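You operate a simulated robot arm through the tools that you are given. There is no shell and no other tool.

You are at the controls of a simulated robot arm. One attempt, no reset.

TASK
Pack the hex jar for the post and slide the pack up to the high carton.
Fine: jar in the post tray, seat the post cover, stick the maker label on top; set the glass down gently. Set down upright: hex jar.

The check looks at the end state, three seconds after you hand in, the way a careful person would. Anything else that was tipped, shoved, dropped, spilled or broken makes it a failure. Lids that push on must go on centred and level and be pressed home; caps that screw on are set level and turned clockwise until they are tight.

THE ROBOT
A 7-joint arm with a fingered hand, fixed in place. Base frame: the origin is at the foot of the arm, x ahead of it, y to its left, z up. Readings come in mm, rad, newtons and seconds.
Its first joint turns from -2.897 to 2.897 rad. Payload 4.7 kg.
The tool frame sits at the grasp point between the pads (the TCP): z along the fingers, y along the line on which they close. The tips reach 36 mm beyond it. The gripper opens to 120 mm. The gripper's body begins 42 mm behind the TCP. The gripper is a hand of 5 fingers: y runs from the thumb to the fingers, the wrist lies at [-18, -122, -210] in the tool frame.
Orientation is that of the tool frame in the base frame, as a unit quaternion [x, y, z, w]. With the fingers straight down and the wrist toward the robot, the tool's x, y and z point along [0, 1, 0], [1, 0, 0] and [0, 0, -1] of the base frame.

THE INTERFACE
- The arm moves only by the tool jog_arm. Its argument "moves" is a list of rows, each an object of numbers (a shift or turn left out is 0): "wx", "wy", "wz": the turn, a rotation vector about the base's x, y, z in rad; "tx", "ty", "tz": the shift along the base's x, y, z in cm. In form: [{"wx": .., "wy": .., "wz": .., "tx": .., "ty": .., "tz": ..}, ...]. A call has 1 to 20 rows; each row shifts and turns the commanded pose from where the row before left it. Rows are played at 5 a second. More than 50 mm and 0.15 rad between two rows, and nothing of the call is played. Where a pose cannot be reached the arm comes as near as it can. A force on the tool above 90 N (or 10 N above the force at the start of the call, whichever is more), or a blocked arm, ends the call early, and 0.2 s more pass. In this call time passes only in rows, and 0.2 s behind the last. It gives the time, the measured TCP pose, the force on the tool (base axes), the opening and the grip force at its end, in the units of the frame above (readings bear some noise), with the torque about the TCP (base axes, N m) and any sound that the robot's microphone picked up.
- Cameras (640 x 400 px; columns grow to the right, rows downward): "scene" is fixed at [50.6, 650.3, 1328.7]; the picture's right is [-0.08, -1.00, 0.00], its down [-0.70, 0.06, -0.71] and it looks along [0.71, -0.06, -0.70] (base axes); focal length 214 px, centre (320, 200). "wrist" rides on the gripper at [73, -91, -144] in the tool frame; the picture's right is [-0.80, 0.28, -0.53], its down [-0.53, -0.73, 0.42] and it looks along [-0.27, 0.62, 0.74] (tool axes); focal length 234 px, centre (320, 200). There is no depth. A picture from a camera that has moved, and an enlarged one, comes with that camera's place and axes in the base frame and with its lens.
- snapshot(camera): a new picture of that camera. No time passes.
- set_fingers(index, middle, ring, little, thumb_bend, thumb_turn): sets how far each is bent, from 0 (flat) to 100 (curled in); at 30 the hand is open as for a grip, at 70 the pads meet at the TCP. One left out holds its place. A second passes; each finger stops where it meets its share of the squeeze, and holds until it gets a number again. It is the only way to open and close the hand. It gives what a move gives, with no picture; readings hold the bend of each and the force on index, middle, ring, little, thumb and palm. thumb_turn goes from beside the hand (0) to across from the fingers (100), as for a grip.
- enlarge(camera, box): a new picture of the part [left, top, right, bottom] of that camera's present view, enlarged. No time passes.
- sign_off(): hands the job in; it is judged then, once.

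Places have to be worked out from the pictures, the camera data and where the tool is seen. Open the gripper and draw the arm clear of the work before you hand the job in, unless the task says otherwise.

The tools are called after "Emit:" as a command line: name --argument value ..., lists and objects as JSON in quotes. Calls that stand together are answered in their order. jog_arm: Moves the arm, as the interface text tells. Its arguments: {"type":"object","properties":{"moves":{"type":"array"}},"required":["moves"]} The other tools are called the same way: set_fingers (index, middle, ring, little, thumb_bend, thumb_turn) moves the fingers one by one; snapshot (camera) takes a picture; enlarge (camera, box) takes an enlarged picture of a part of a camera's view; sign_off () hands the job in.

At the start:

```text
time: 0.0
tcp_pos: [414.3, 303.4, 1164.8]
ee_rot: [0.707, 0.707, 0.0, 0.0]
force: [0.2, 0.2, -0.8]
wrist_torque: [-0.01, -0.01, 0.01]
grip_width: 119.6
finger_force: 0.1
shape: jaw
bend: [30.0, 30.0, 30.0, 30.0, 30.0, 98.0]
finger forces: [0.0, 0.0, 0.0, 0.0, 0.1, 0.0]
```

scene: 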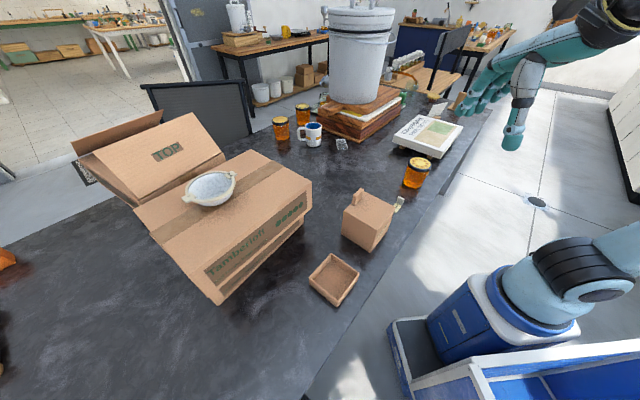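
wrist: 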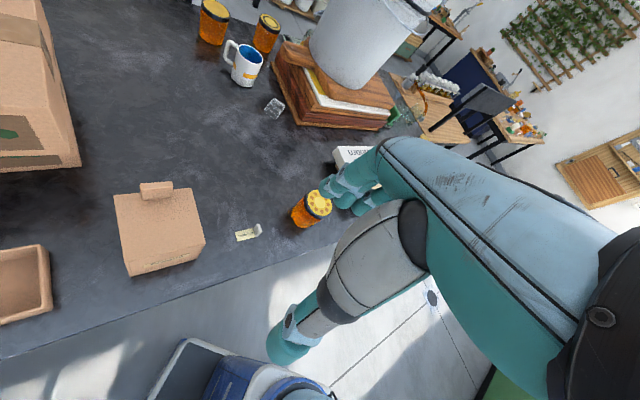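

I'll take a closer look at the tray, cover, label, jar and cartons before moving.

Emit:
enlarge --camera "scene" --box '[290, 150, 450, 310]'

Emit:
enlarge --camera "scene" --box '[60, 90, 320, 310]'

Emit:
enlarge --camera "wrist" --box '[90, 160, 340, 300]'

Emit:
enlarge --camera "scene" --box '[260, 80, 480, 200]'

```text
2.50 times, centred on (370, 230) of scene
camera zoom: at [50.6, 650.3, 1328.7], right [-0.08, -1.0, 0.0], down [-0.7, 0.06, -0.71], along [0.71, -0.06, -0.7], focal length 536 px, centre (195, 125)
```

zoom: 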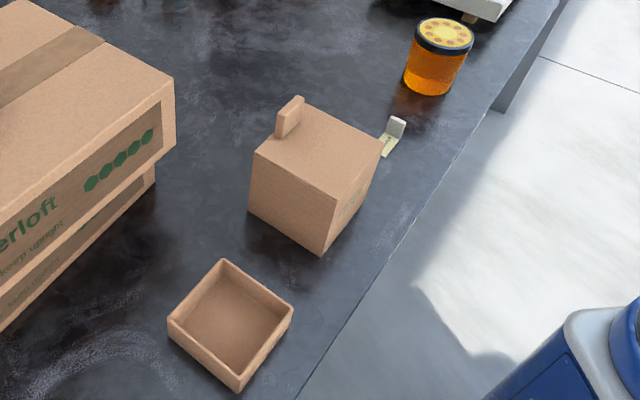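

```text
1.82 times, centred on (190, 200) of scene
camera zoom: at [50.6, 650.3, 1328.7], right [-0.08, -1.0, 0.0], down [-0.7, 0.06, -0.71], along [0.71, -0.06, -0.7], focal length 390 px, centre (556, 200)
```

zoom: 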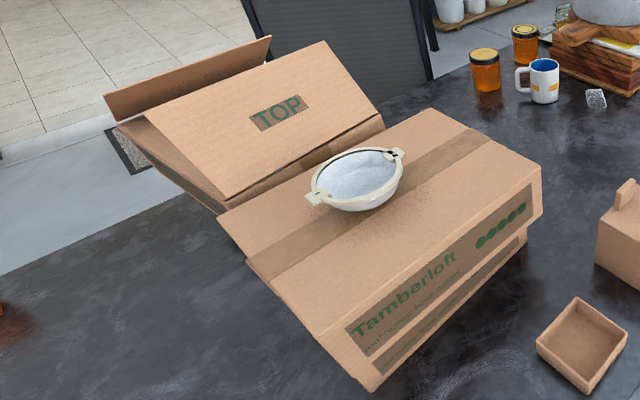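

```text
2.56 times, centred on (215, 230) of wrist
camera zoom: at [322.3, 375.6, 1308.4], right [0.28, -0.8, 0.53], down [-0.73, -0.53, -0.42], along [0.62, -0.27, -0.74], focal length 600 px, centre (589, 123)
```

zoom: 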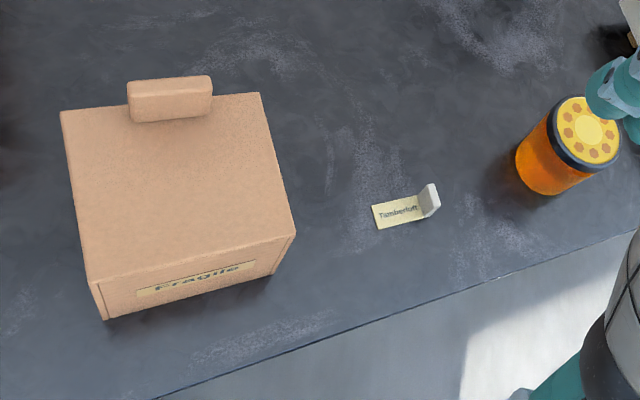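

```text
2.91 times, centred on (370, 140) of scene
camera zoom: at [50.6, 650.3, 1328.7], right [-0.08, -1.0, 0.0], down [-0.7, 0.06, -0.71], along [0.71, -0.06, -0.7], focal length 624 px, centre (174, 374)
```

zoom: 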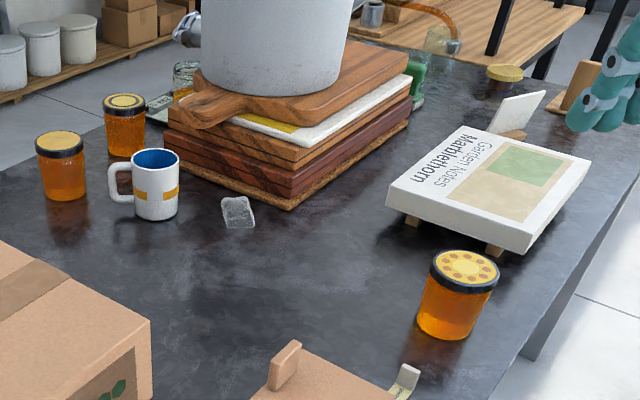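

The reading shows the hand high above the work. Rough triangulation puts the table top near z≈760, the label near (558,324), the tray near (312,590), the cover near (444,477), and the front jar near (668,217). I'll move the wrist camera left and yaw it to see the cartons better.

Emit:
jog_arm --moves '[{"ty": 3.5, "wz": 0.12}, {"ty": 3.5, "wz": 0.12}, {"ty": 3.5, "wz": 0.12}, {"ty": 3.5, "wz": 0.12}, {"ty": 3.5, "wz": 0.12}, {"ty": 3.5, "wz": 0.12}, {"ty": 3.5, "wz": 0.12}, {"ty": 3.5, "wz": 0.12}]'

Emit:
snapshot --camera "wrist"

Emit:
snapshot --camera "scene"

```text
time: 1.8
tcp_pos: [413.2, 584.7, 1166.4]
ee_rot: [0.3, 0.954, -0.001, 0.0]
force: [-0.1, -1.0, 0.7]
wrist_torque: [0.04, -0.03, 0.04]
grip_width: 119.6
finger_force: 0.0
shape: jaw
bend: [30.0, 30.0, 30.0, 30.0, 30.0, 98.0]
finger forces: [0.0, 0.1, 0.0, 0.1, 0.1, 0.1]
```

```text
taken
camera wrist: at [300.7, 549.5, 1309.4], right [0.82, -0.23, 0.53], down [0.02, -0.9, -0.43], along [0.57, 0.36, -0.74], focal length 234 px, centre (320, 200)
```

wrist: 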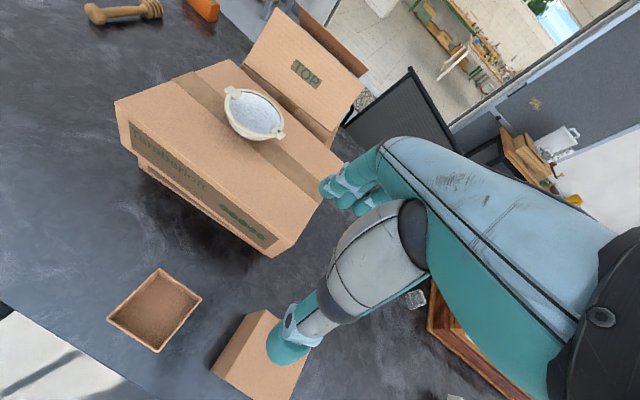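

```text
taken
```

scene: 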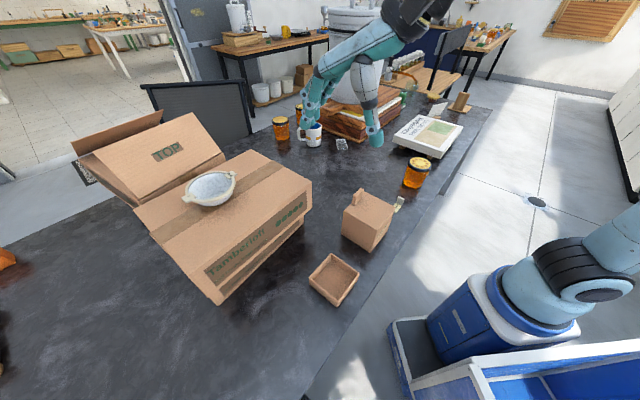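

The hand moves as expected and the projections match. I'll enlarge the carton group to work out which one is the "high carton" and what overhangs.

Emit:
enlarge --camera "wrist" --box '[90, 0, 390, 270]'

Emit:
enlarge --camera "scene" --box '[190, 170, 330, 310]'

Emit:
enlarge --camera "scene" --box '[60, 90, 220, 210]'

Emit:
enlarge --camera "wrist" --box '[90, 250, 330, 400]'

```text
1.48 times, centred on (240, 135) of wrist
camera zoom: at [300.7, 549.5, 1309.4], right [0.82, -0.23, 0.53], down [0.02, -0.9, -0.43], along [0.57, 0.36, -0.74], focal length 347 px, centre (438, 296)
```

zoom: 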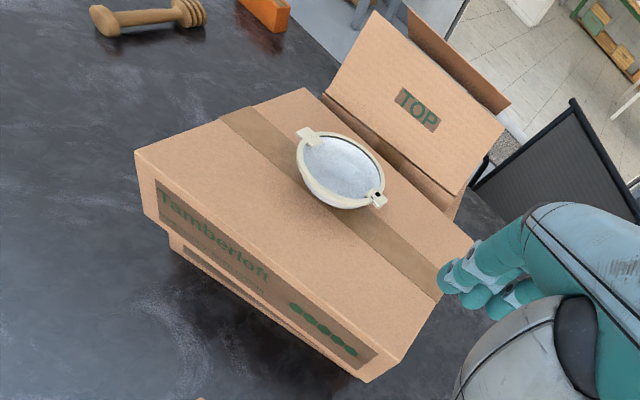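

```text
2.86 times, centred on (260, 240) of scene
camera zoom: at [50.6, 650.3, 1328.7], right [-0.08, -1.0, 0.0], down [-0.7, 0.06, -0.71], along [0.71, -0.06, -0.7], focal length 613 px, centre (491, 86)
```

zoom: 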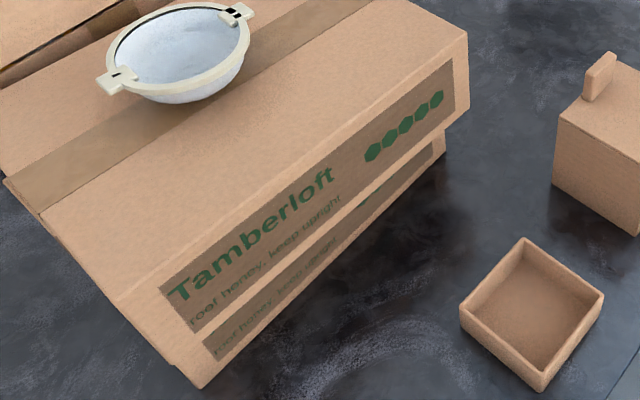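

```text
3.33 times, centred on (140, 150) of scene
camera zoom: at [50.6, 650.3, 1328.7], right [-0.08, -1.0, 0.0], down [-0.7, 0.06, -0.71], along [0.71, -0.06, -0.7], focal length 715 px, centre (920, 367)
```

zoom: 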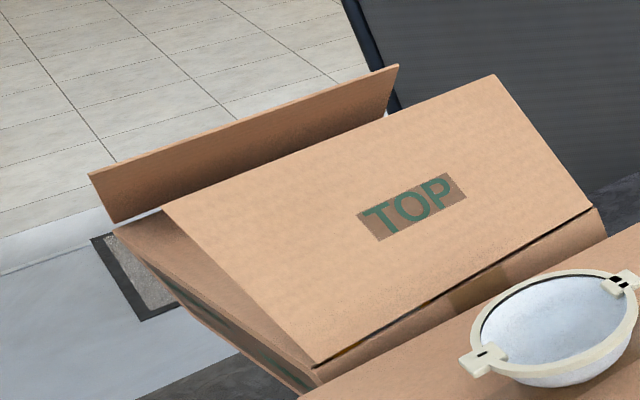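

```text
2.67 times, centred on (210, 325) of wrist
camera zoom: at [300.7, 549.5, 1309.4], right [0.82, -0.23, 0.53], down [0.02, -0.9, -0.43], along [0.57, 0.36, -0.74], focal length 624 px, centre (613, -133)
```

zoom: 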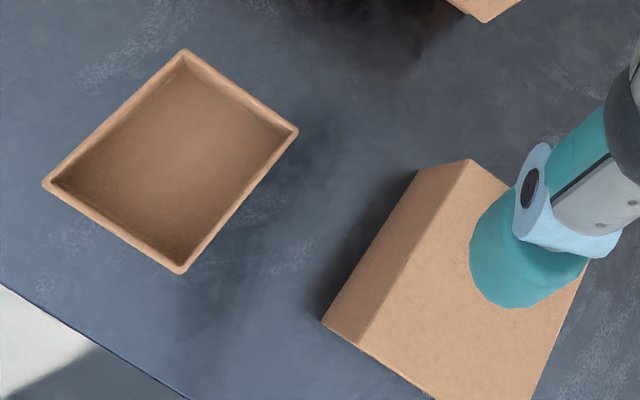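

The cartons form a stack of two, and the upper one (about z 861–961) overhangs on the side facing the tray. The tray is near (305,591), turned about 45°, with its rim at about 795. Next I'll check the jar lids to identify the hex jar, and look at the label.

Emit:
enlarge --camera "scene" --box '[390, 145, 450, 215]'

Emit:
enlarge --camera "scene" --box '[260, 95, 330, 155]'

Emit:
enlarge --camera "scene" --box '[380, 60, 500, 160]'

```text
5.71 times, centred on (420, 180) of scene
camera zoom: at [50.6, 650.3, 1328.7], right [-0.08, -1.0, 0.0], down [-0.7, 0.06, -0.71], along [0.71, -0.06, -0.7], focal length 1226 px, centre (-251, 314)
```

zoom: 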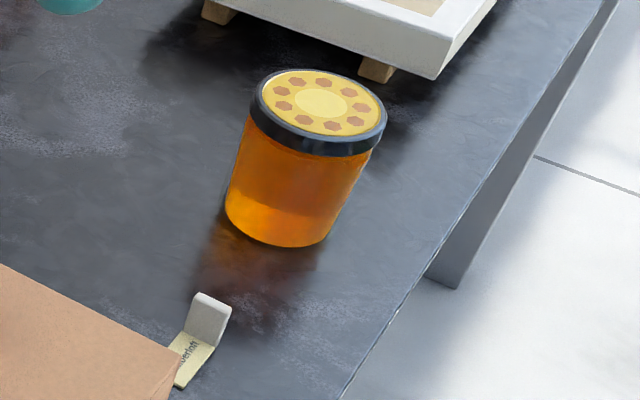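

```text
6.67 times, centred on (295, 125) of scene
camera zoom: at [50.6, 650.3, 1328.7], right [-0.08, -1.0, 0.0], down [-0.7, 0.06, -0.71], along [0.71, -0.06, -0.7], focal length 1430 px, centre (487, 700)
```

zoom: 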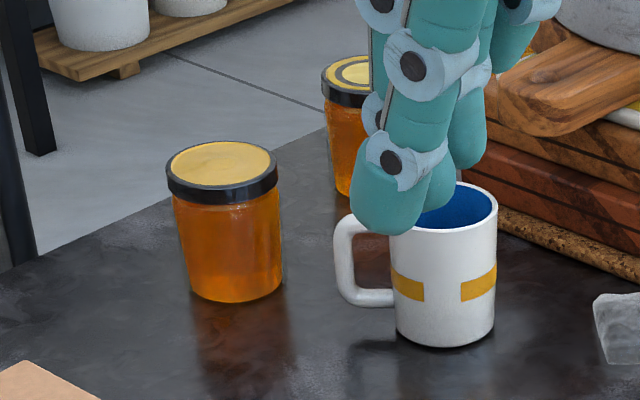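

```text
4.00 times, centred on (440, 110) of scene
camera zoom: at [50.6, 650.3, 1328.7], right [-0.08, -1.0, 0.0], down [-0.7, 0.06, -0.71], along [0.71, -0.06, -0.7], focal length 858 px, centre (-160, 560)
```

zoom: 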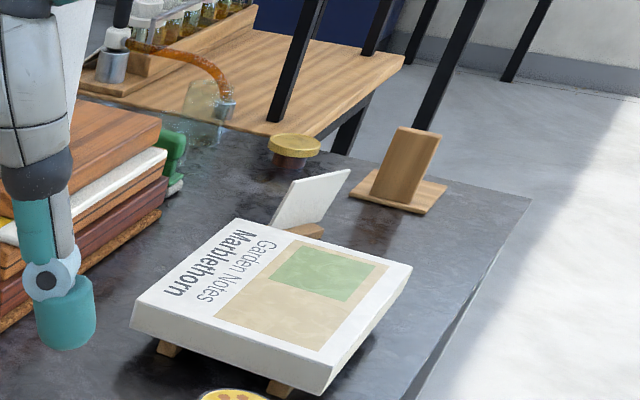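

The near jar is the only lid with hexagons, so it is the hex jar, near (690,208) and about 97 mm tall with a lid about 90 mm across. I'll fly the hand high over to it and look down.

Emit:
jog_arm --moves '[{"tx": 2.5, "ty": -3.75, "wz": -0.066}, {"tx": 2.5, "ty": -3.75, "wz": -0.066}, {"tx": 2.5, "ty": -3.75, "wz": -0.066}, {"tx": 2.5, "ty": -3.75, "wz": -0.066}, {"tx": 2.5, "ty": -3.75, "wz": -0.066}, {"tx": 2.5, "ty": -3.75, "wz": -0.066}, {"tx": 2.5, "ty": -3.75, "wz": -0.066}, {"tx": 2.5, "ty": -3.75, "wz": -0.066}, {"tx": 2.5, "ty": -3.75, "wz": -0.066}, {"tx": 2.5, "ty": -3.75, "wz": -0.066}, {"tz": -4}, {"tz": -4}, {"tz": -4}]'

Emit:
snapshot --camera "wrist"

Emit:
snapshot --camera "scene"

```text
time: 4.6
tcp_pos: [663.2, 208.1, 1045.2]
ee_rot: [0.593, 0.805, -0.001, 0.0]
force: [-1.0, 0.1, 0.0]
wrist_torque: [0.02, -0.01, 0.0]
grip_width: 120.0
finger_force: 0.0
shape: jaw
bend: [30.0, 30.0, 30.0, 30.0, 30.0, 98.0]
finger forces: [0.0, 0.0, 0.1, 0.0, 0.0, 0.0]
```

```text
taken
camera wrist: at [555.0, 249.7, 1188.0], right [0.5, -0.69, 0.53], down [-0.54, -0.72, -0.42], along [0.67, -0.07, -0.74], focal length 234 px, centre (320, 200)
```

wrist: 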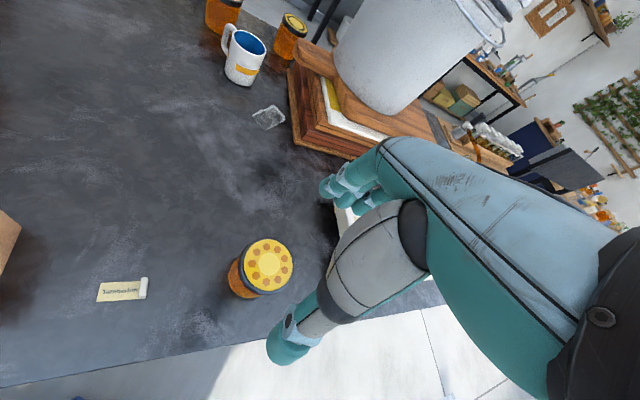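

```text
taken
```

scene: 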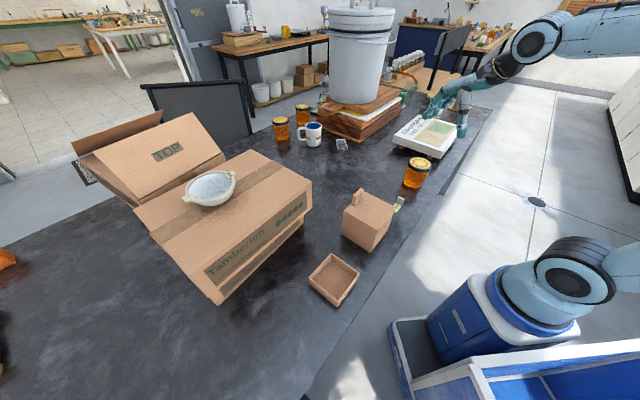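

The jar and label are both in view now, so I'll enlarge them to measure positions.

Emit:
enlarge --camera "wrist" --box '[210, 220, 320, 310]'

Emit:
enlarge --camera "wrist" --box '[80, 260, 170, 320]'

```text
4.44 times, centred on (265, 265) of wrist
camera zoom: at [555.0, 249.7, 1188.0], right [0.5, -0.69, 0.53], down [-0.54, -0.72, -0.42], along [0.67, -0.07, -0.74], focal length 1041 px, centre (564, -89)
```

zoom: 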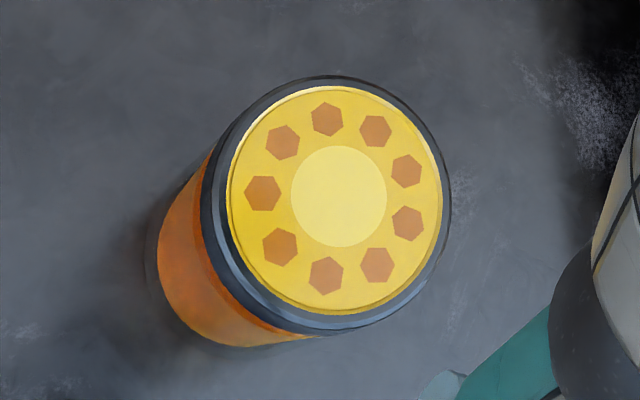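

```text
6.67 times, centred on (125, 290) of wrist
camera zoom: at [555.0, 249.7, 1188.0], right [0.5, -0.69, 0.53], down [-0.54, -0.72, -0.42], along [0.67, -0.07, -0.74], focal length 1561 px, centre (1620, -400)
```

zoom: 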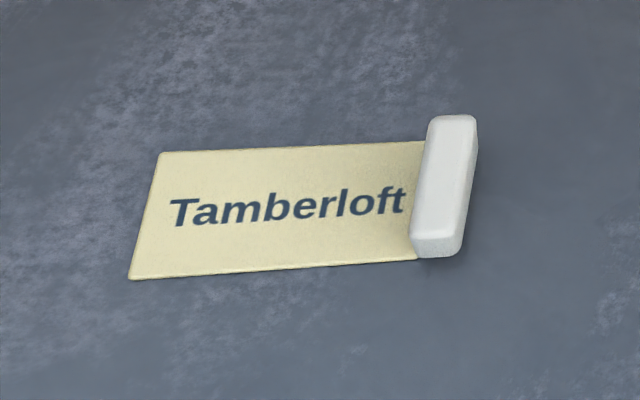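

I triangulated the lid centre at (696.6, 209, 856) and the label tab near (582,309), lying diagonally. I'll centre over the jar and come down to just above the lid, then check alignment.

Emit:
jog_arm --moves '[{"tx": 3.33, "ty": 0.1}, {"tz": -4}, {"tz": -4}, {"tz": -4}, {}]'

Emit:
snapshot --camera "wrist"

Emit:
enlarge --camera "scene" --box '[370, 80, 490, 200]'

```text
time: 5.8
tcp_pos: [696.6, 210.0, 924.5]
ee_rot: [0.593, 0.805, 0.0, 0.0]
force: [0.4, -1.3, -0.5]
wrist_torque: [0.05, -0.03, -0.01]
grip_width: 119.8
finger_force: 0.0
shape: jaw
bend: [30.0, 30.0, 30.0, 30.0, 30.0, 98.0]
finger forces: [0.0, 0.2, 0.1, 0.0, 0.0, 0.1]
```

```text
taken
camera wrist: at [588.1, 251.5, 1068.6], right [0.51, -0.68, 0.53], down [-0.54, -0.73, -0.42], along [0.67, -0.07, -0.74], focal length 234 px, centre (320, 200)
```

wrist: 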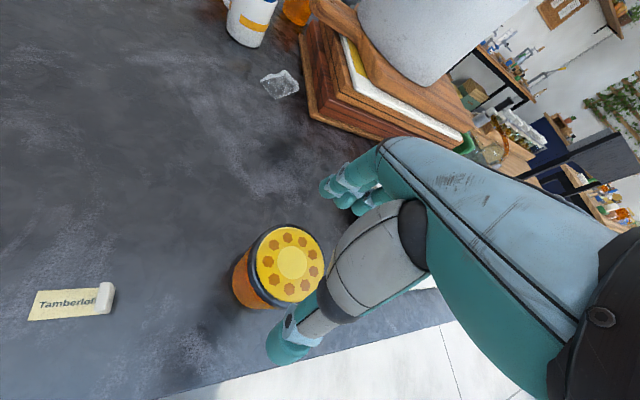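

```text
3.33 times, centred on (430, 140) of scene
camera zoom: at [50.6, 650.3, 1328.7], right [-0.08, -1.0, 0.0], down [-0.7, 0.06, -0.71], along [0.71, -0.06, -0.7], focal length 715 px, centre (-47, 400)
```

zoom: 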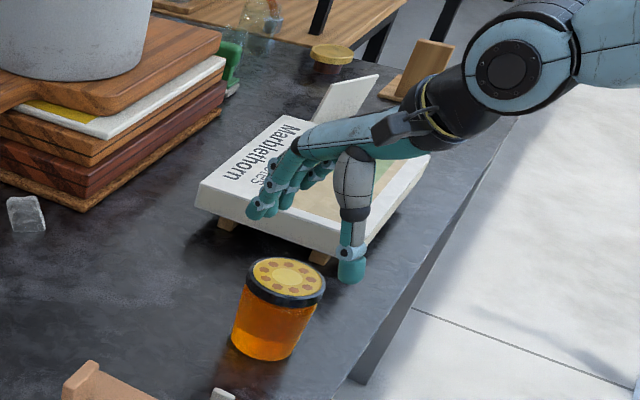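

The lid appears exactly where predicted under the grasp point. I'll come down in steps so the pads sit level with the lid.

Emit:
jog_arm --moves '[{"tz": -3}, {"tz": -3}, {"tz": -1.2}, {"tz": -1.0}, {}]'

Emit:
snapshot --camera "wrist"

Emit:
enlarge --camera "scene" --box '[370, 110, 470, 210]'

```text
time: 7.0
tcp_pos: [697.0, 209.4, 842.7]
ee_rot: [0.593, 0.805, 0.0, 0.0]
force: [-0.2, 0.1, -0.2]
wrist_torque: [0.02, 0.01, 0.02]
grip_width: 119.9
finger_force: 0.1
shape: jaw
bend: [30.0, 30.0, 30.0, 30.0, 30.0, 98.0]
finger forces: [0.0, 0.0, 0.0, 0.0, 0.0, 0.1]
```

```text
taken
camera wrist: at [588.1, 251.4, 986.9], right [0.51, -0.68, 0.53], down [-0.54, -0.73, -0.42], along [0.67, -0.07, -0.74], focal length 234 px, centre (320, 200)
```

wrist: 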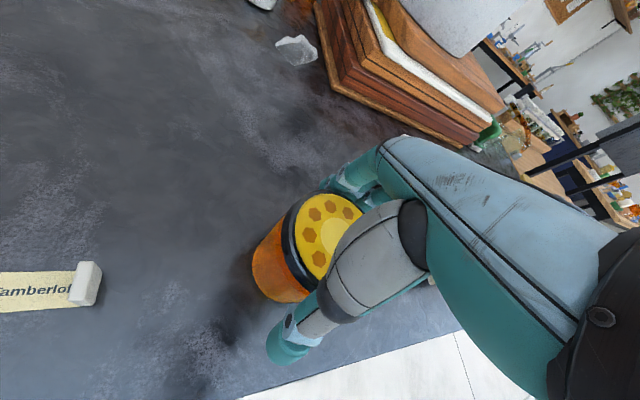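

```text
4.00 times, centred on (420, 160) of scene
camera zoom: at [50.6, 650.3, 1328.7], right [-0.08, -1.0, 0.0], down [-0.7, 0.06, -0.71], along [0.71, -0.06, -0.7], focal length 858 px, centre (-80, 360)
```

zoom: 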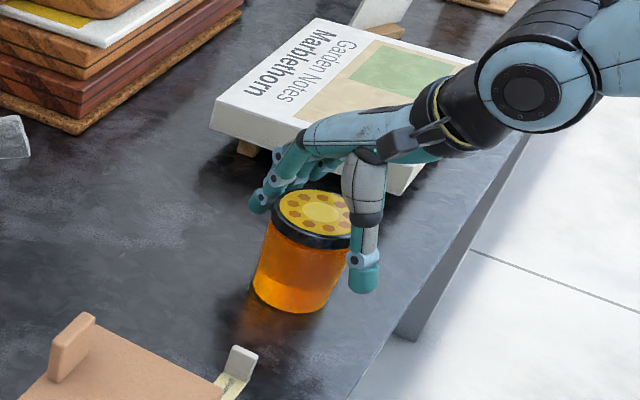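

The fingers straddle the lid with no contact. I'll close all of them together for a moderate squeeze.

Emit:
set_fingers --index 48 --middle 48 --ring 48 --little 48 --thumb_bend 48

Emit:
snapshot --camera "wrist"

Emit:
enlarge --camera "scene" --box '[370, 110, 470, 210]'

```text
time: 8.0
tcp_pos: [698.3, 210.2, 844.8]
ee_rot: [0.593, 0.805, 0.0, 0.0]
force: [3.9, 1.0, 1.3]
wrist_torque: [0.02, -0.17, 0.03]
grip_width: 88.5
finger_force: 13.2
shape: fingers
bend: [41.0, 45.0, 48.0, 48.0, 43.0, 97.0]
finger forces: [10.6, 3.7, 0.0, 0.0, 10.8, 0.1]
```

```text
taken
camera wrist: at [588.3, 251.5, 987.2], right [0.51, -0.68, 0.53], down [-0.54, -0.73, -0.42], along [0.67, -0.07, -0.74], focal length 234 px, centre (320, 200)
```

wrist: 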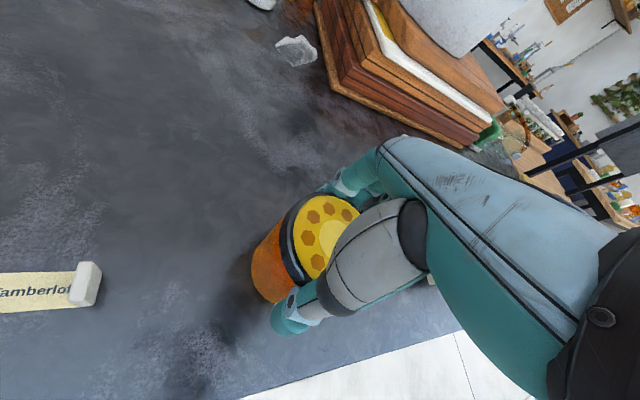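

```text
4.00 times, centred on (420, 160) of scene
camera zoom: at [50.6, 650.3, 1328.7], right [-0.08, -1.0, 0.0], down [-0.7, 0.06, -0.71], along [0.71, -0.06, -0.7], focal length 858 px, centre (-80, 360)
```

zoom: 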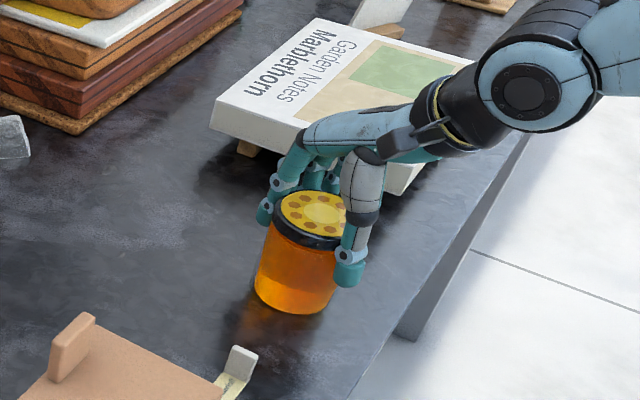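

Index, middle and thumb hold the lid. Ring and little haven't touched yet, so I'll wrap them in too for support.

Emit:
set_fingers --index 60 --middle 60 --ring 62 --little 62 --thumb_bend 60

Emit:
snapshot --camera "wrist"

Emit:
enlarge --camera "scene" --box '[390, 130, 460, 200]'

```text
time: 9.0
tcp_pos: [696.4, 210.9, 843.5]
ee_rot: [0.594, 0.805, 0.0, 0.0]
force: [1.1, 0.1, 4.1]
wrist_torque: [0.02, -0.53, -0.02]
grip_width: 83.5
finger_force: 30.5
shape: fingers
bend: [42.0, 48.0, 55.0, 62.0, 48.0, 95.0]
finger forces: [15.4, 8.8, 5.7, 0.0, 31.4, 0.1]
```

```text
taken
camera wrist: at [588.1, 251.4, 987.3], right [0.51, -0.68, 0.53], down [-0.54, -0.73, -0.42], along [0.67, -0.07, -0.74], focal length 234 px, centre (320, 200)
```

wrist: 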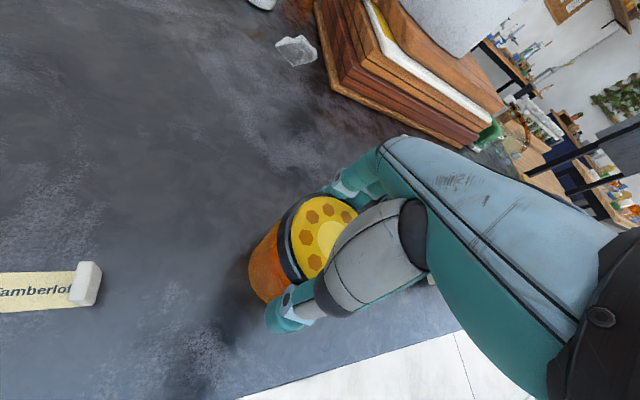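

```text
5.71 times, centred on (425, 165) of scene
camera zoom: at [50.6, 650.3, 1328.7], right [-0.08, -1.0, 0.0], down [-0.7, 0.06, -0.71], along [0.71, -0.06, -0.7], focal length 1226 px, centre (-280, 400)
```

zoom: 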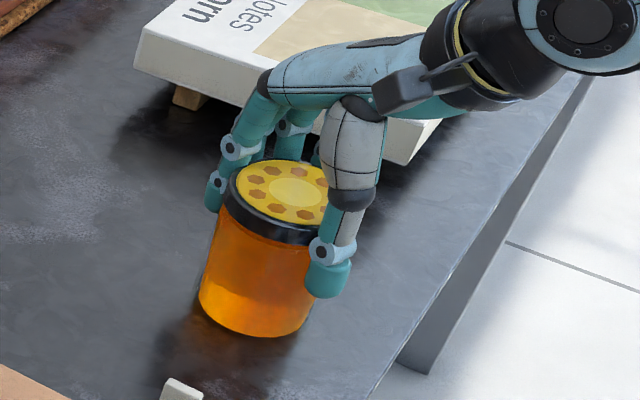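

The grip is about 30 N with three fingers and the thumb. I'll lift a little and check that it holds.

Emit:
jog_arm --moves '[{"tz": 0.5}, {"tz": 1}, {"tz": 1.5}, {"tz": 2}, {}]'

Emit:
snapshot --camera "wrist"

Emit:
enlarge --camera "scene" --box '[390, 110, 460, 200]'

```text
time: 10.2
tcp_pos: [697.0, 209.2, 893.2]
ee_rot: [0.593, 0.805, 0.0, -0.001]
force: [-1.2, 0.4, -7.5]
wrist_torque: [0.01, -0.03, 0.01]
grip_width: 83.0
finger_force: 29.9
shape: fingers
bend: [42.0, 49.0, 56.0, 62.0, 48.0, 95.0]
finger forces: [14.8, 8.2, 5.4, 0.1, 30.9, 0.1]
```

```text
taken
camera wrist: at [588.1, 250.9, 1036.5], right [0.51, -0.68, 0.53], down [-0.54, -0.73, -0.42], along [0.67, -0.07, -0.74], focal length 234 px, centre (320, 200)
```

wrist: 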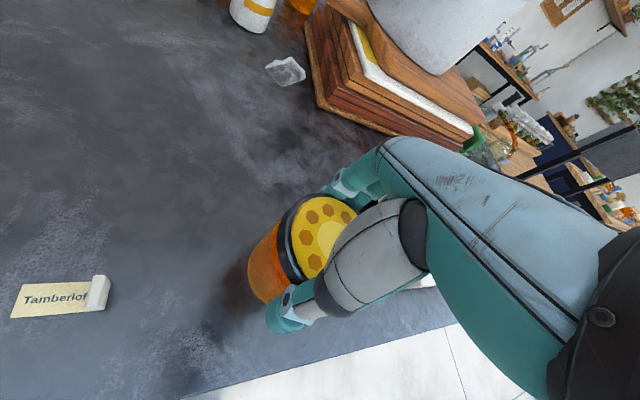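

```text
4.44 times, centred on (425, 155) of scene
camera zoom: at [50.6, 650.3, 1328.7], right [-0.08, -1.0, 0.0], down [-0.7, 0.06, -0.71], along [0.71, -0.06, -0.7], focal length 953 px, centre (-147, 400)
```

zoom: 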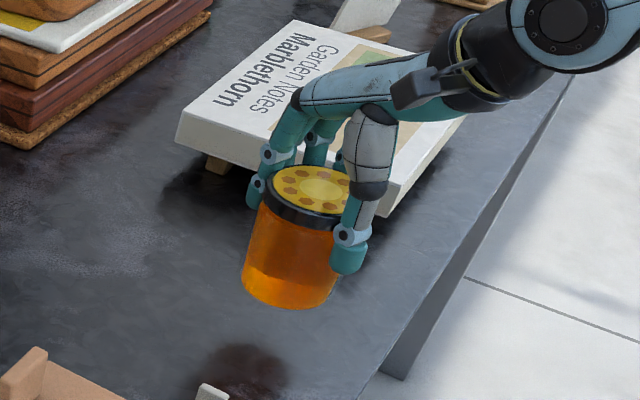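

The jar came up cleanly, weighing about 7 N. I'll enlarge to measure its offset and tilt in the hand before carrying it.

Emit:
enlarge --camera "wrist" --box '[230, 170, 390, 330]'

Emit:
enlarge --camera "scene" --box '[405, 140, 455, 190]'

```text
2.50 times, centred on (310, 250) of wrist
camera zoom: at [588.1, 250.9, 1036.5], right [0.51, -0.68, 0.53], down [-0.54, -0.73, -0.42], along [0.67, -0.07, -0.74], focal length 585 px, centre (345, 75)
```

zoom: 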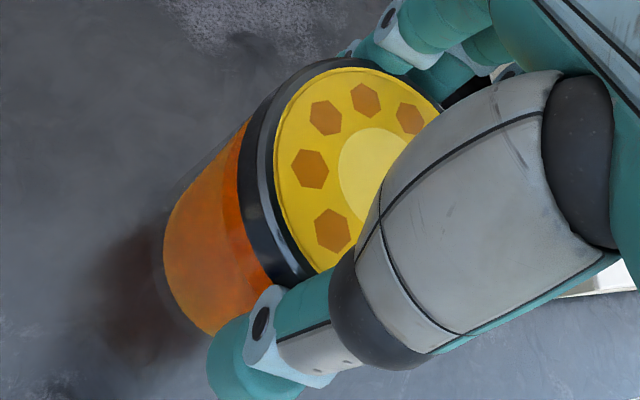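

```text
8.00 times, centred on (430, 165) of scene
camera zoom: at [50.6, 650.3, 1328.7], right [-0.08, -1.0, 0.0], down [-0.7, 0.06, -0.71], along [0.71, -0.06, -0.7], focal length 1716 px, centre (-560, 480)
```

zoom: 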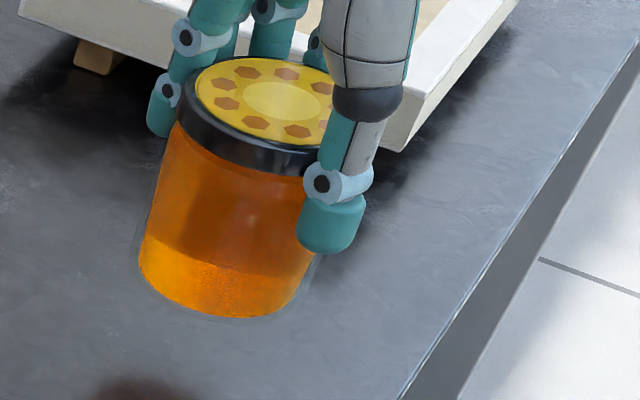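

The lid centre in the hand is offset about (3.4, −4.9) mm along tool x and y, and the jar is upright. I'll lift to a safe height and carry it to above the tray, turning to yaw 45° to line up with the tray.

Emit:
jog_arm --moves '[{"tz": 3}, {"tz": 4}, {"tz": 4}, {"tz": 4}, {"tx": -2, "ty": 2, "wz": 0.025}, {"tx": -2.7, "ty": 2.68, "wz": 0.034}, {"tx": -2.7, "ty": 2.68, "wz": 0.034}, {"tx": -2.7, "ty": 2.68, "wz": 0.034}, {"tx": -2.7, "ty": 2.68, "wz": 0.034}, {"tx": -2.7, "ty": 2.68, "wz": 0.034}, {"tx": -2.7, "ty": 2.68, "wz": 0.034}, {"tx": -2.7, "ty": 2.68, "wz": 0.034}, {"tx": -2.7, "ty": 2.68, "wz": 0.034}, {"tx": -2.7, "ty": 2.68, "wz": 0.034}, {"tx": -2.7, "ty": 2.68, "wz": 0.034}, {"tx": -2.7, "ty": 2.68, "wz": 0.034}, {"tx": -2.7, "ty": 2.68, "wz": 0.034}, {"tx": -2.7, "ty": 2.68, "wz": 0.034}, {"tx": -1.5, "ty": 1.5, "wz": 0.02}, {}]'

Emit:
snapshot --camera "wrist"

Emit:
snapshot --camera "scene"

```text
time: 14.4
tcp_pos: [311.0, 595.3, 1042.8]
ee_rot: [0.381, 0.925, -0.001, 0.0]
force: [0.5, 0.3, -7.9]
wrist_torque: [-0.01, 0.0, 0.0]
grip_width: 82.6
finger_force: 28.7
shape: fingers
bend: [42.0, 49.0, 56.0, 62.0, 48.0, 95.0]
finger forces: [14.7, 7.7, 5.7, 0.0, 29.6, 0.0]
```

```text
taken
camera wrist: at [194.5, 580.3, 1186.2], right [0.77, -0.37, 0.53], down [-0.14, -0.9, -0.42], along [0.63, 0.25, -0.74], focal length 234 px, centre (320, 200)
```

wrist: 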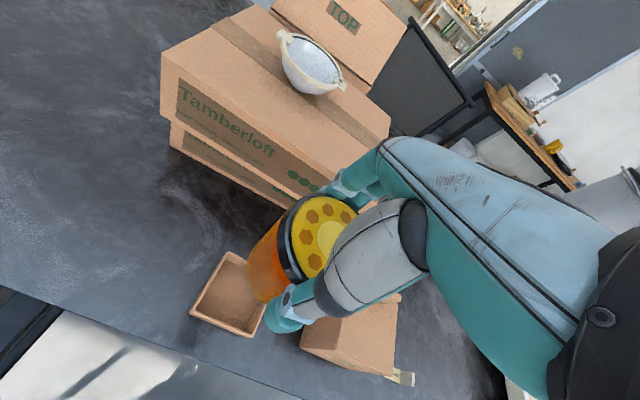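

```text
taken
```

scene: 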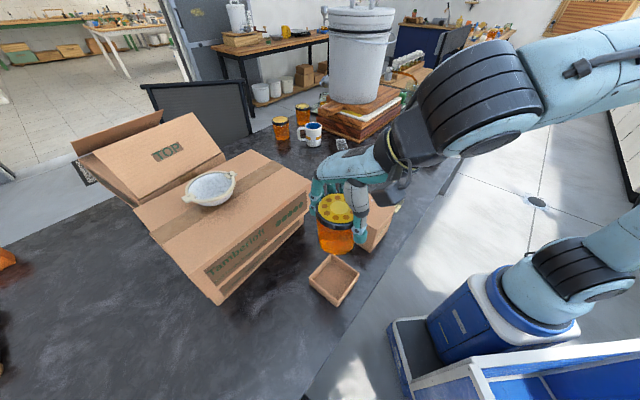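

The jar is above the tray. I'll enlarge both views to fix the tray centre and the jar's position precisely.

Emit:
enlarge --camera "scene" --box '[295, 180, 385, 310]'

Emit:
enlarge --camera "wrist" --box '[180, 180, 340, 350]'

Emit:
enlarge --camera "scene" --box '[300, 245, 365, 310]'

```text
3.08 times, centred on (340, 245) of scene
camera zoom: at [50.6, 650.3, 1328.7], right [-0.08, -1.0, 0.0], down [-0.7, 0.06, -0.71], along [0.71, -0.06, -0.7], focal length 660 px, centre (258, 62)
```

zoom: 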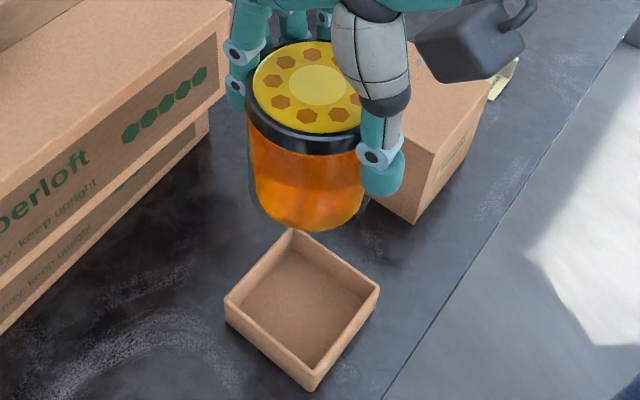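

```text
2.35 times, centred on (260, 265) of wrist
camera zoom: at [194.5, 580.3, 1186.2], right [0.77, -0.37, 0.53], down [-0.14, -0.9, -0.42], along [0.63, 0.25, -0.74], focal length 551 px, centre (461, 47)
```

zoom: 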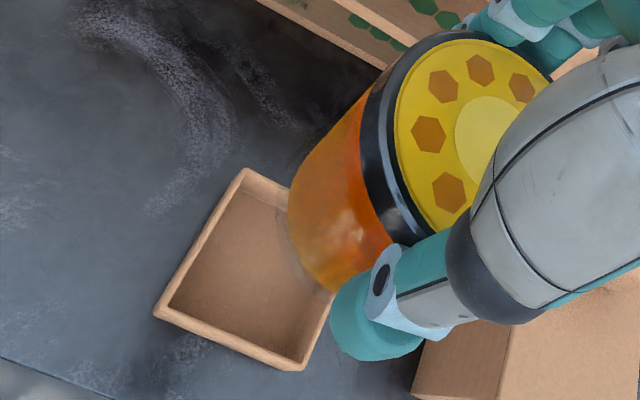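

```text
6.15 times, centred on (332, 278) of scene
camera zoom: at [50.6, 650.3, 1328.7], right [-0.08, -1.0, 0.0], down [-0.7, 0.06, -0.71], along [0.71, -0.06, -0.7], focal length 1320 px, centre (243, -277)
```

zoom: 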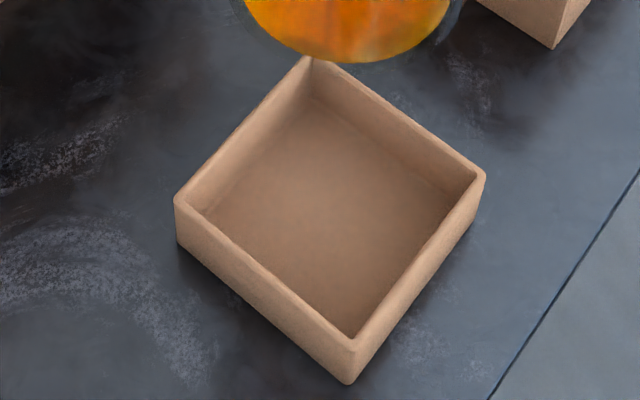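

Tray centre ≈ (306.3, 591.3) and jar ≈ (305.3, 594.5). I'll shift by (+1, −3) mm and go down until the jar base is about 10 mm above the rim, then compare again.

Emit:
jog_arm --moves '[{"tx": 0.1, "ty": -0.3, "tz": -4}, {"tz": -4}, {"tz": -4}, {"tz": -2}, {"tz": -1.2}, {}]'

Emit:
enlarge --camera "scene" --box '[295, 200, 385, 310]'

Emit:
enlarge --camera "wrist" --box '[200, 180, 360, 350]'

```text
time: 15.8
tcp_pos: [312.3, 591.1, 890.8]
ee_rot: [0.382, 0.924, -0.001, 0.0]
force: [0.1, -0.8, -7.4]
wrist_torque: [-0.01, -0.03, -0.02]
grip_width: 82.6
finger_force: 28.5
shape: fingers
bend: [42.0, 49.0, 56.0, 62.0, 48.0, 95.0]
finger forces: [14.7, 7.8, 5.7, 0.0, 29.3, 0.0]
```

```text
3.64 times, centred on (340, 255) of scene
camera zoom: at [50.6, 650.3, 1328.7], right [-0.08, -1.0, 0.0], down [-0.7, 0.06, -0.71], along [0.71, -0.06, -0.7], focal length 780 px, centre (247, 0)
```

zoom: 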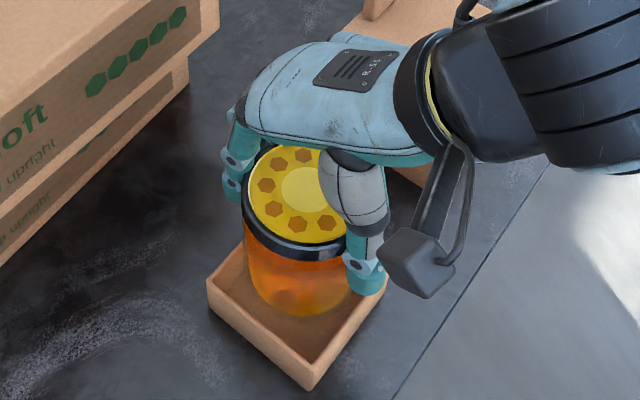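

```text
2.35 times, centred on (280, 265) of wrist
camera zoom: at [196.4, 576.3, 1033.6], right [0.77, -0.37, 0.53], down [-0.14, -0.89, -0.42], along [0.63, 0.25, -0.74], focal length 551 px, centre (414, 47)
```

zoom: 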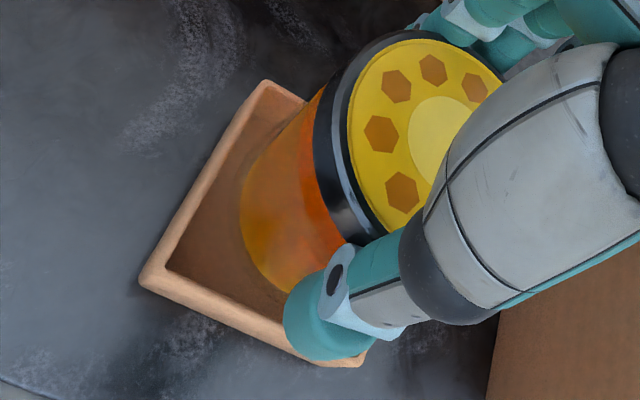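

I'll enlarge further for a careful look at the jar base against the tray rim.

Emit:
enlarge --camera "scene" --box '[312, 235, 367, 310]'

Emit:
enlarge --camera "wrist" --box '[220, 200, 320, 340]'

```text
5.33 times, centred on (340, 272) of scene
camera zoom: at [50.6, 650.3, 1328.7], right [-0.08, -1.0, 0.0], down [-0.7, 0.06, -0.71], along [0.71, -0.06, -0.7], focal length 1144 px, centre (216, -187)
```

zoom: 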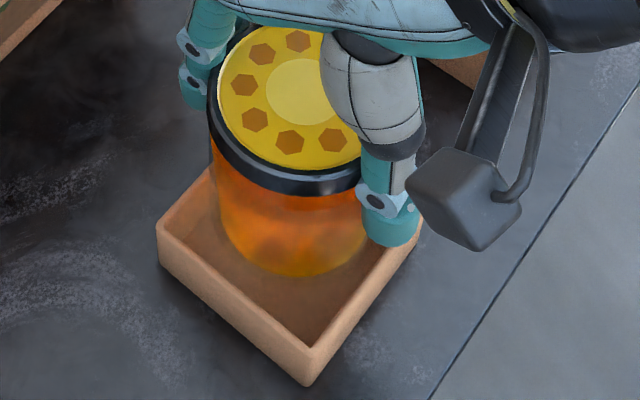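

```text
2.86 times, centred on (270, 270) of wrist
camera zoom: at [196.4, 576.3, 1033.6], right [0.77, -0.37, 0.53], down [-0.14, -0.89, -0.42], along [0.63, 0.25, -0.74], focal length 669 px, centre (463, 0)
```

zoom: 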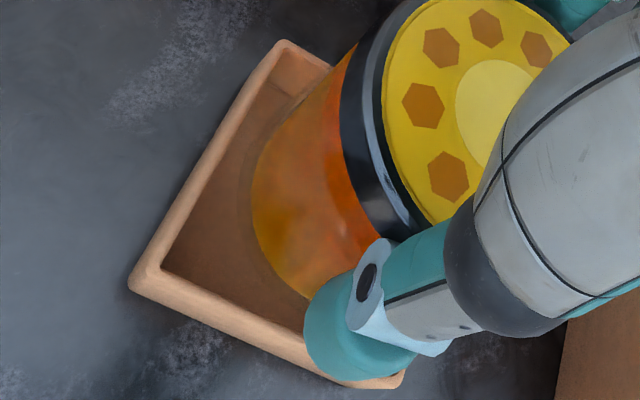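

Both views agree the jar should move about 2.5 mm toward −x and 0.7 mm toward +y. I'll correct that and go down slowly into the tray, watching the force.

Emit:
jog_arm --moves '[{"tx": -0.25, "ty": 0.07}, {"tz": -0.7}, {"tz": -0.7}, {"tz": -0.7}, {"tz": -0.4}, {}]'

Emit:
enlarge --camera "scene" --box '[312, 235, 367, 310]'

Emit:
enlarge --camera "wrist" --box '[220, 200, 320, 340]'

```text
time: 17.2
tcp_pos: [309.3, 591.8, 865.1]
ee_rot: [0.382, 0.924, -0.001, 0.0]
force: [0.4, -0.5, -7.5]
wrist_torque: [0.0, -0.01, 0.0]
grip_width: 82.8
finger_force: 28.2
shape: fingers
bend: [42.0, 49.0, 56.0, 62.0, 48.0, 95.0]
finger forces: [14.7, 7.8, 5.7, 0.0, 29.3, 0.0]
```

```text
5.33 times, centred on (340, 272) of scene
camera zoom: at [50.6, 650.3, 1328.7], right [-0.08, -1.0, 0.0], down [-0.7, 0.06, -0.71], along [0.71, -0.06, -0.7], focal length 1144 px, centre (216, -187)
```

zoom: 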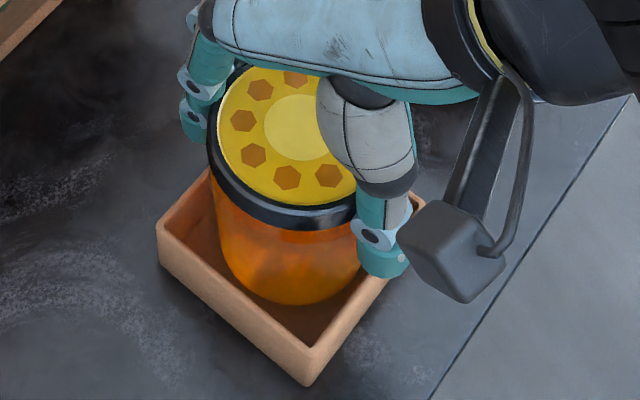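

```text
2.86 times, centred on (270, 270) of wrist
camera zoom: at [193.4, 576.6, 1009.0], right [0.77, -0.37, 0.52], down [-0.14, -0.89, -0.42], along [0.63, 0.25, -0.74], focal length 669 px, centre (463, 0)
```

zoom: 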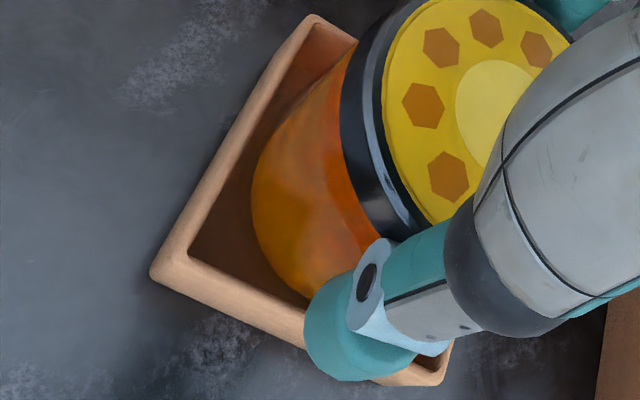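

The jar is inside the walls and clear. I'll keep lowering in small steps until I feel the tray floor.

Emit:
jog_arm --moves '[{"tz": -0.4}, {"tz": -0.4}, {"tz": -0.3}, {"tz": -0.2}, {}]'

```text
time: 18.4
tcp_pos: [309.4, 591.2, 852.2]
ee_rot: [0.381, 0.925, 0.0, 0.0]
force: [-0.1, -0.8, -7.1]
wrist_torque: [0.02, -0.01, 0.03]
grip_width: 82.6
finger_force: 28.7
shape: fingers
bend: [42.0, 49.0, 56.0, 62.0, 48.0, 95.0]
finger forces: [14.7, 7.8, 5.6, 0.0, 29.2, 0.0]
```

There's no contact yet (the force is still the jar's weight), so I'll continue in 1–2 mm steps.

Emit:
jog_arm --moves '[{"tz": -0.15}, {"tz": -0.15}, {}]'

Emit:
enlarge --camera "scene" --box '[312, 235, 367, 310]'

```text
time: 19.2
tcp_pos: [309.4, 590.5, 849.2]
ee_rot: [0.381, 0.925, -0.001, 0.0]
force: [0.6, 0.7, -6.6]
wrist_torque: [-0.01, -0.01, -0.04]
grip_width: 82.8
finger_force: 28.4
shape: fingers
bend: [42.0, 49.0, 56.0, 62.0, 48.0, 95.0]
finger forces: [14.8, 7.9, 5.7, 0.0, 29.3, 0.0]
```

```text
5.33 times, centred on (340, 272) of scene
camera zoom: at [50.6, 650.3, 1328.7], right [-0.08, -1.0, 0.0], down [-0.7, 0.06, -0.71], along [0.71, -0.06, -0.7], focal length 1144 px, centre (216, -187)
```

zoom: 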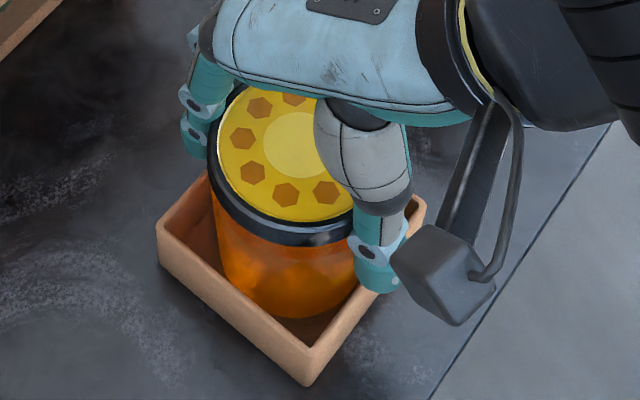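

Emit:
jog_arm --moves '[{"tz": -0.1}, {"tz": -0.1}, {}]'

```text
time: 20.0
tcp_pos: [309.8, 590.7, 849.0]
ee_rot: [0.381, 0.925, 0.001, 0.0]
force: [-2.2, -0.7, 3.6]
wrist_torque: [-0.04, -0.16, -0.02]
grip_width: 82.3
finger_force: 29.4
shape: fingers
bend: [42.0, 49.0, 56.0, 62.0, 48.0, 95.0]
finger forces: [14.2, 8.0, 6.0, 0.1, 31.1, 0.0]
```

The force flipped from −7 to +3.6 N at TCP 849, so the jar is on the tray floor. I'll ease off 1 mm, then open the fingers symmetrically in stages.

Emit:
jog_arm --moves '[{"tz": 0.1}, {}]'

Emit:
set_fingers --index 39 --middle 42 --ring 45 --little 45 --thumb_bend 43

Emit:
set_fingers --index 30 --middle 30 --ring 30 --little 30 --thumb_bend 30

Emit:
enlarge --camera "scene" --box '[312, 235, 367, 310]'

Emit:
enlarge --camera "wrist" --box '[220, 180, 360, 340]'

```text
time: 20.6
tcp_pos: [309.7, 591.3, 849.1]
ee_rot: [0.381, 0.924, 0.001, 0.0]
force: [-0.7, 1.3, 2.0]
wrist_torque: [0.13, -0.19, 0.01]
grip_width: 82.5
finger_force: 29.6
shape: fingers
bend: [42.0, 49.0, 56.0, 62.0, 48.0, 95.0]
finger forces: [14.6, 8.1, 6.1, 0.1, 30.4, 0.0]
```

```text
time: 21.6
tcp_pos: [310.1, 591.9, 848.1]
ee_rot: [0.381, 0.925, 0.0, 0.001]
force: [-2.4, 0.5, -1.6]
wrist_torque: [0.04, -0.02, 0.0]
grip_width: 94.4
finger_force: 2.8
shape: fingers
bend: [38.0, 42.0, 45.0, 45.0, 42.0, 97.0]
finger forces: [1.7, 0.1, 0.0, 0.0, 2.9, 0.0]
```

```text
time: 22.6
tcp_pos: [310.0, 591.6, 849.1]
ee_rot: [0.381, 0.925, 0.0, -0.001]
force: [0.0, 0.2, 1.0]
wrist_torque: [0.01, -0.01, -0.01]
grip_width: 122.1
finger_force: 0.1
shape: fingers
bend: [30.0, 30.0, 30.0, 30.0, 30.0, 97.0]
finger forces: [0.0, 0.0, 0.0, 0.0, 0.0, 0.0]
```

```text
5.33 times, centred on (340, 272) of scene
camera zoom: at [50.6, 650.3, 1328.7], right [-0.08, -1.0, 0.0], down [-0.7, 0.06, -0.71], along [0.71, -0.06, -0.7], focal length 1144 px, centre (216, -187)
```

zoom: 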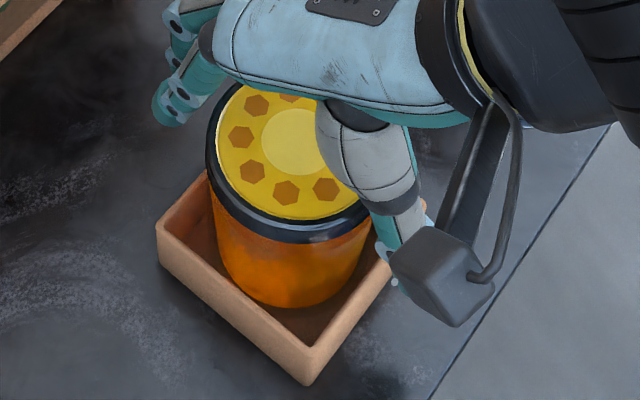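

```text
2.50 times, centred on (290, 260) of wrist
camera zoom: at [193.6, 576.7, 992.1], right [0.77, -0.37, 0.53], down [-0.14, -0.89, -0.42], along [0.63, 0.25, -0.74], focal length 585 px, centre (395, 50)
```

zoom: 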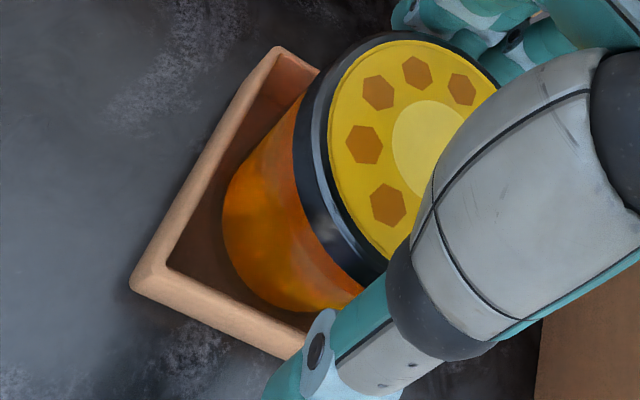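

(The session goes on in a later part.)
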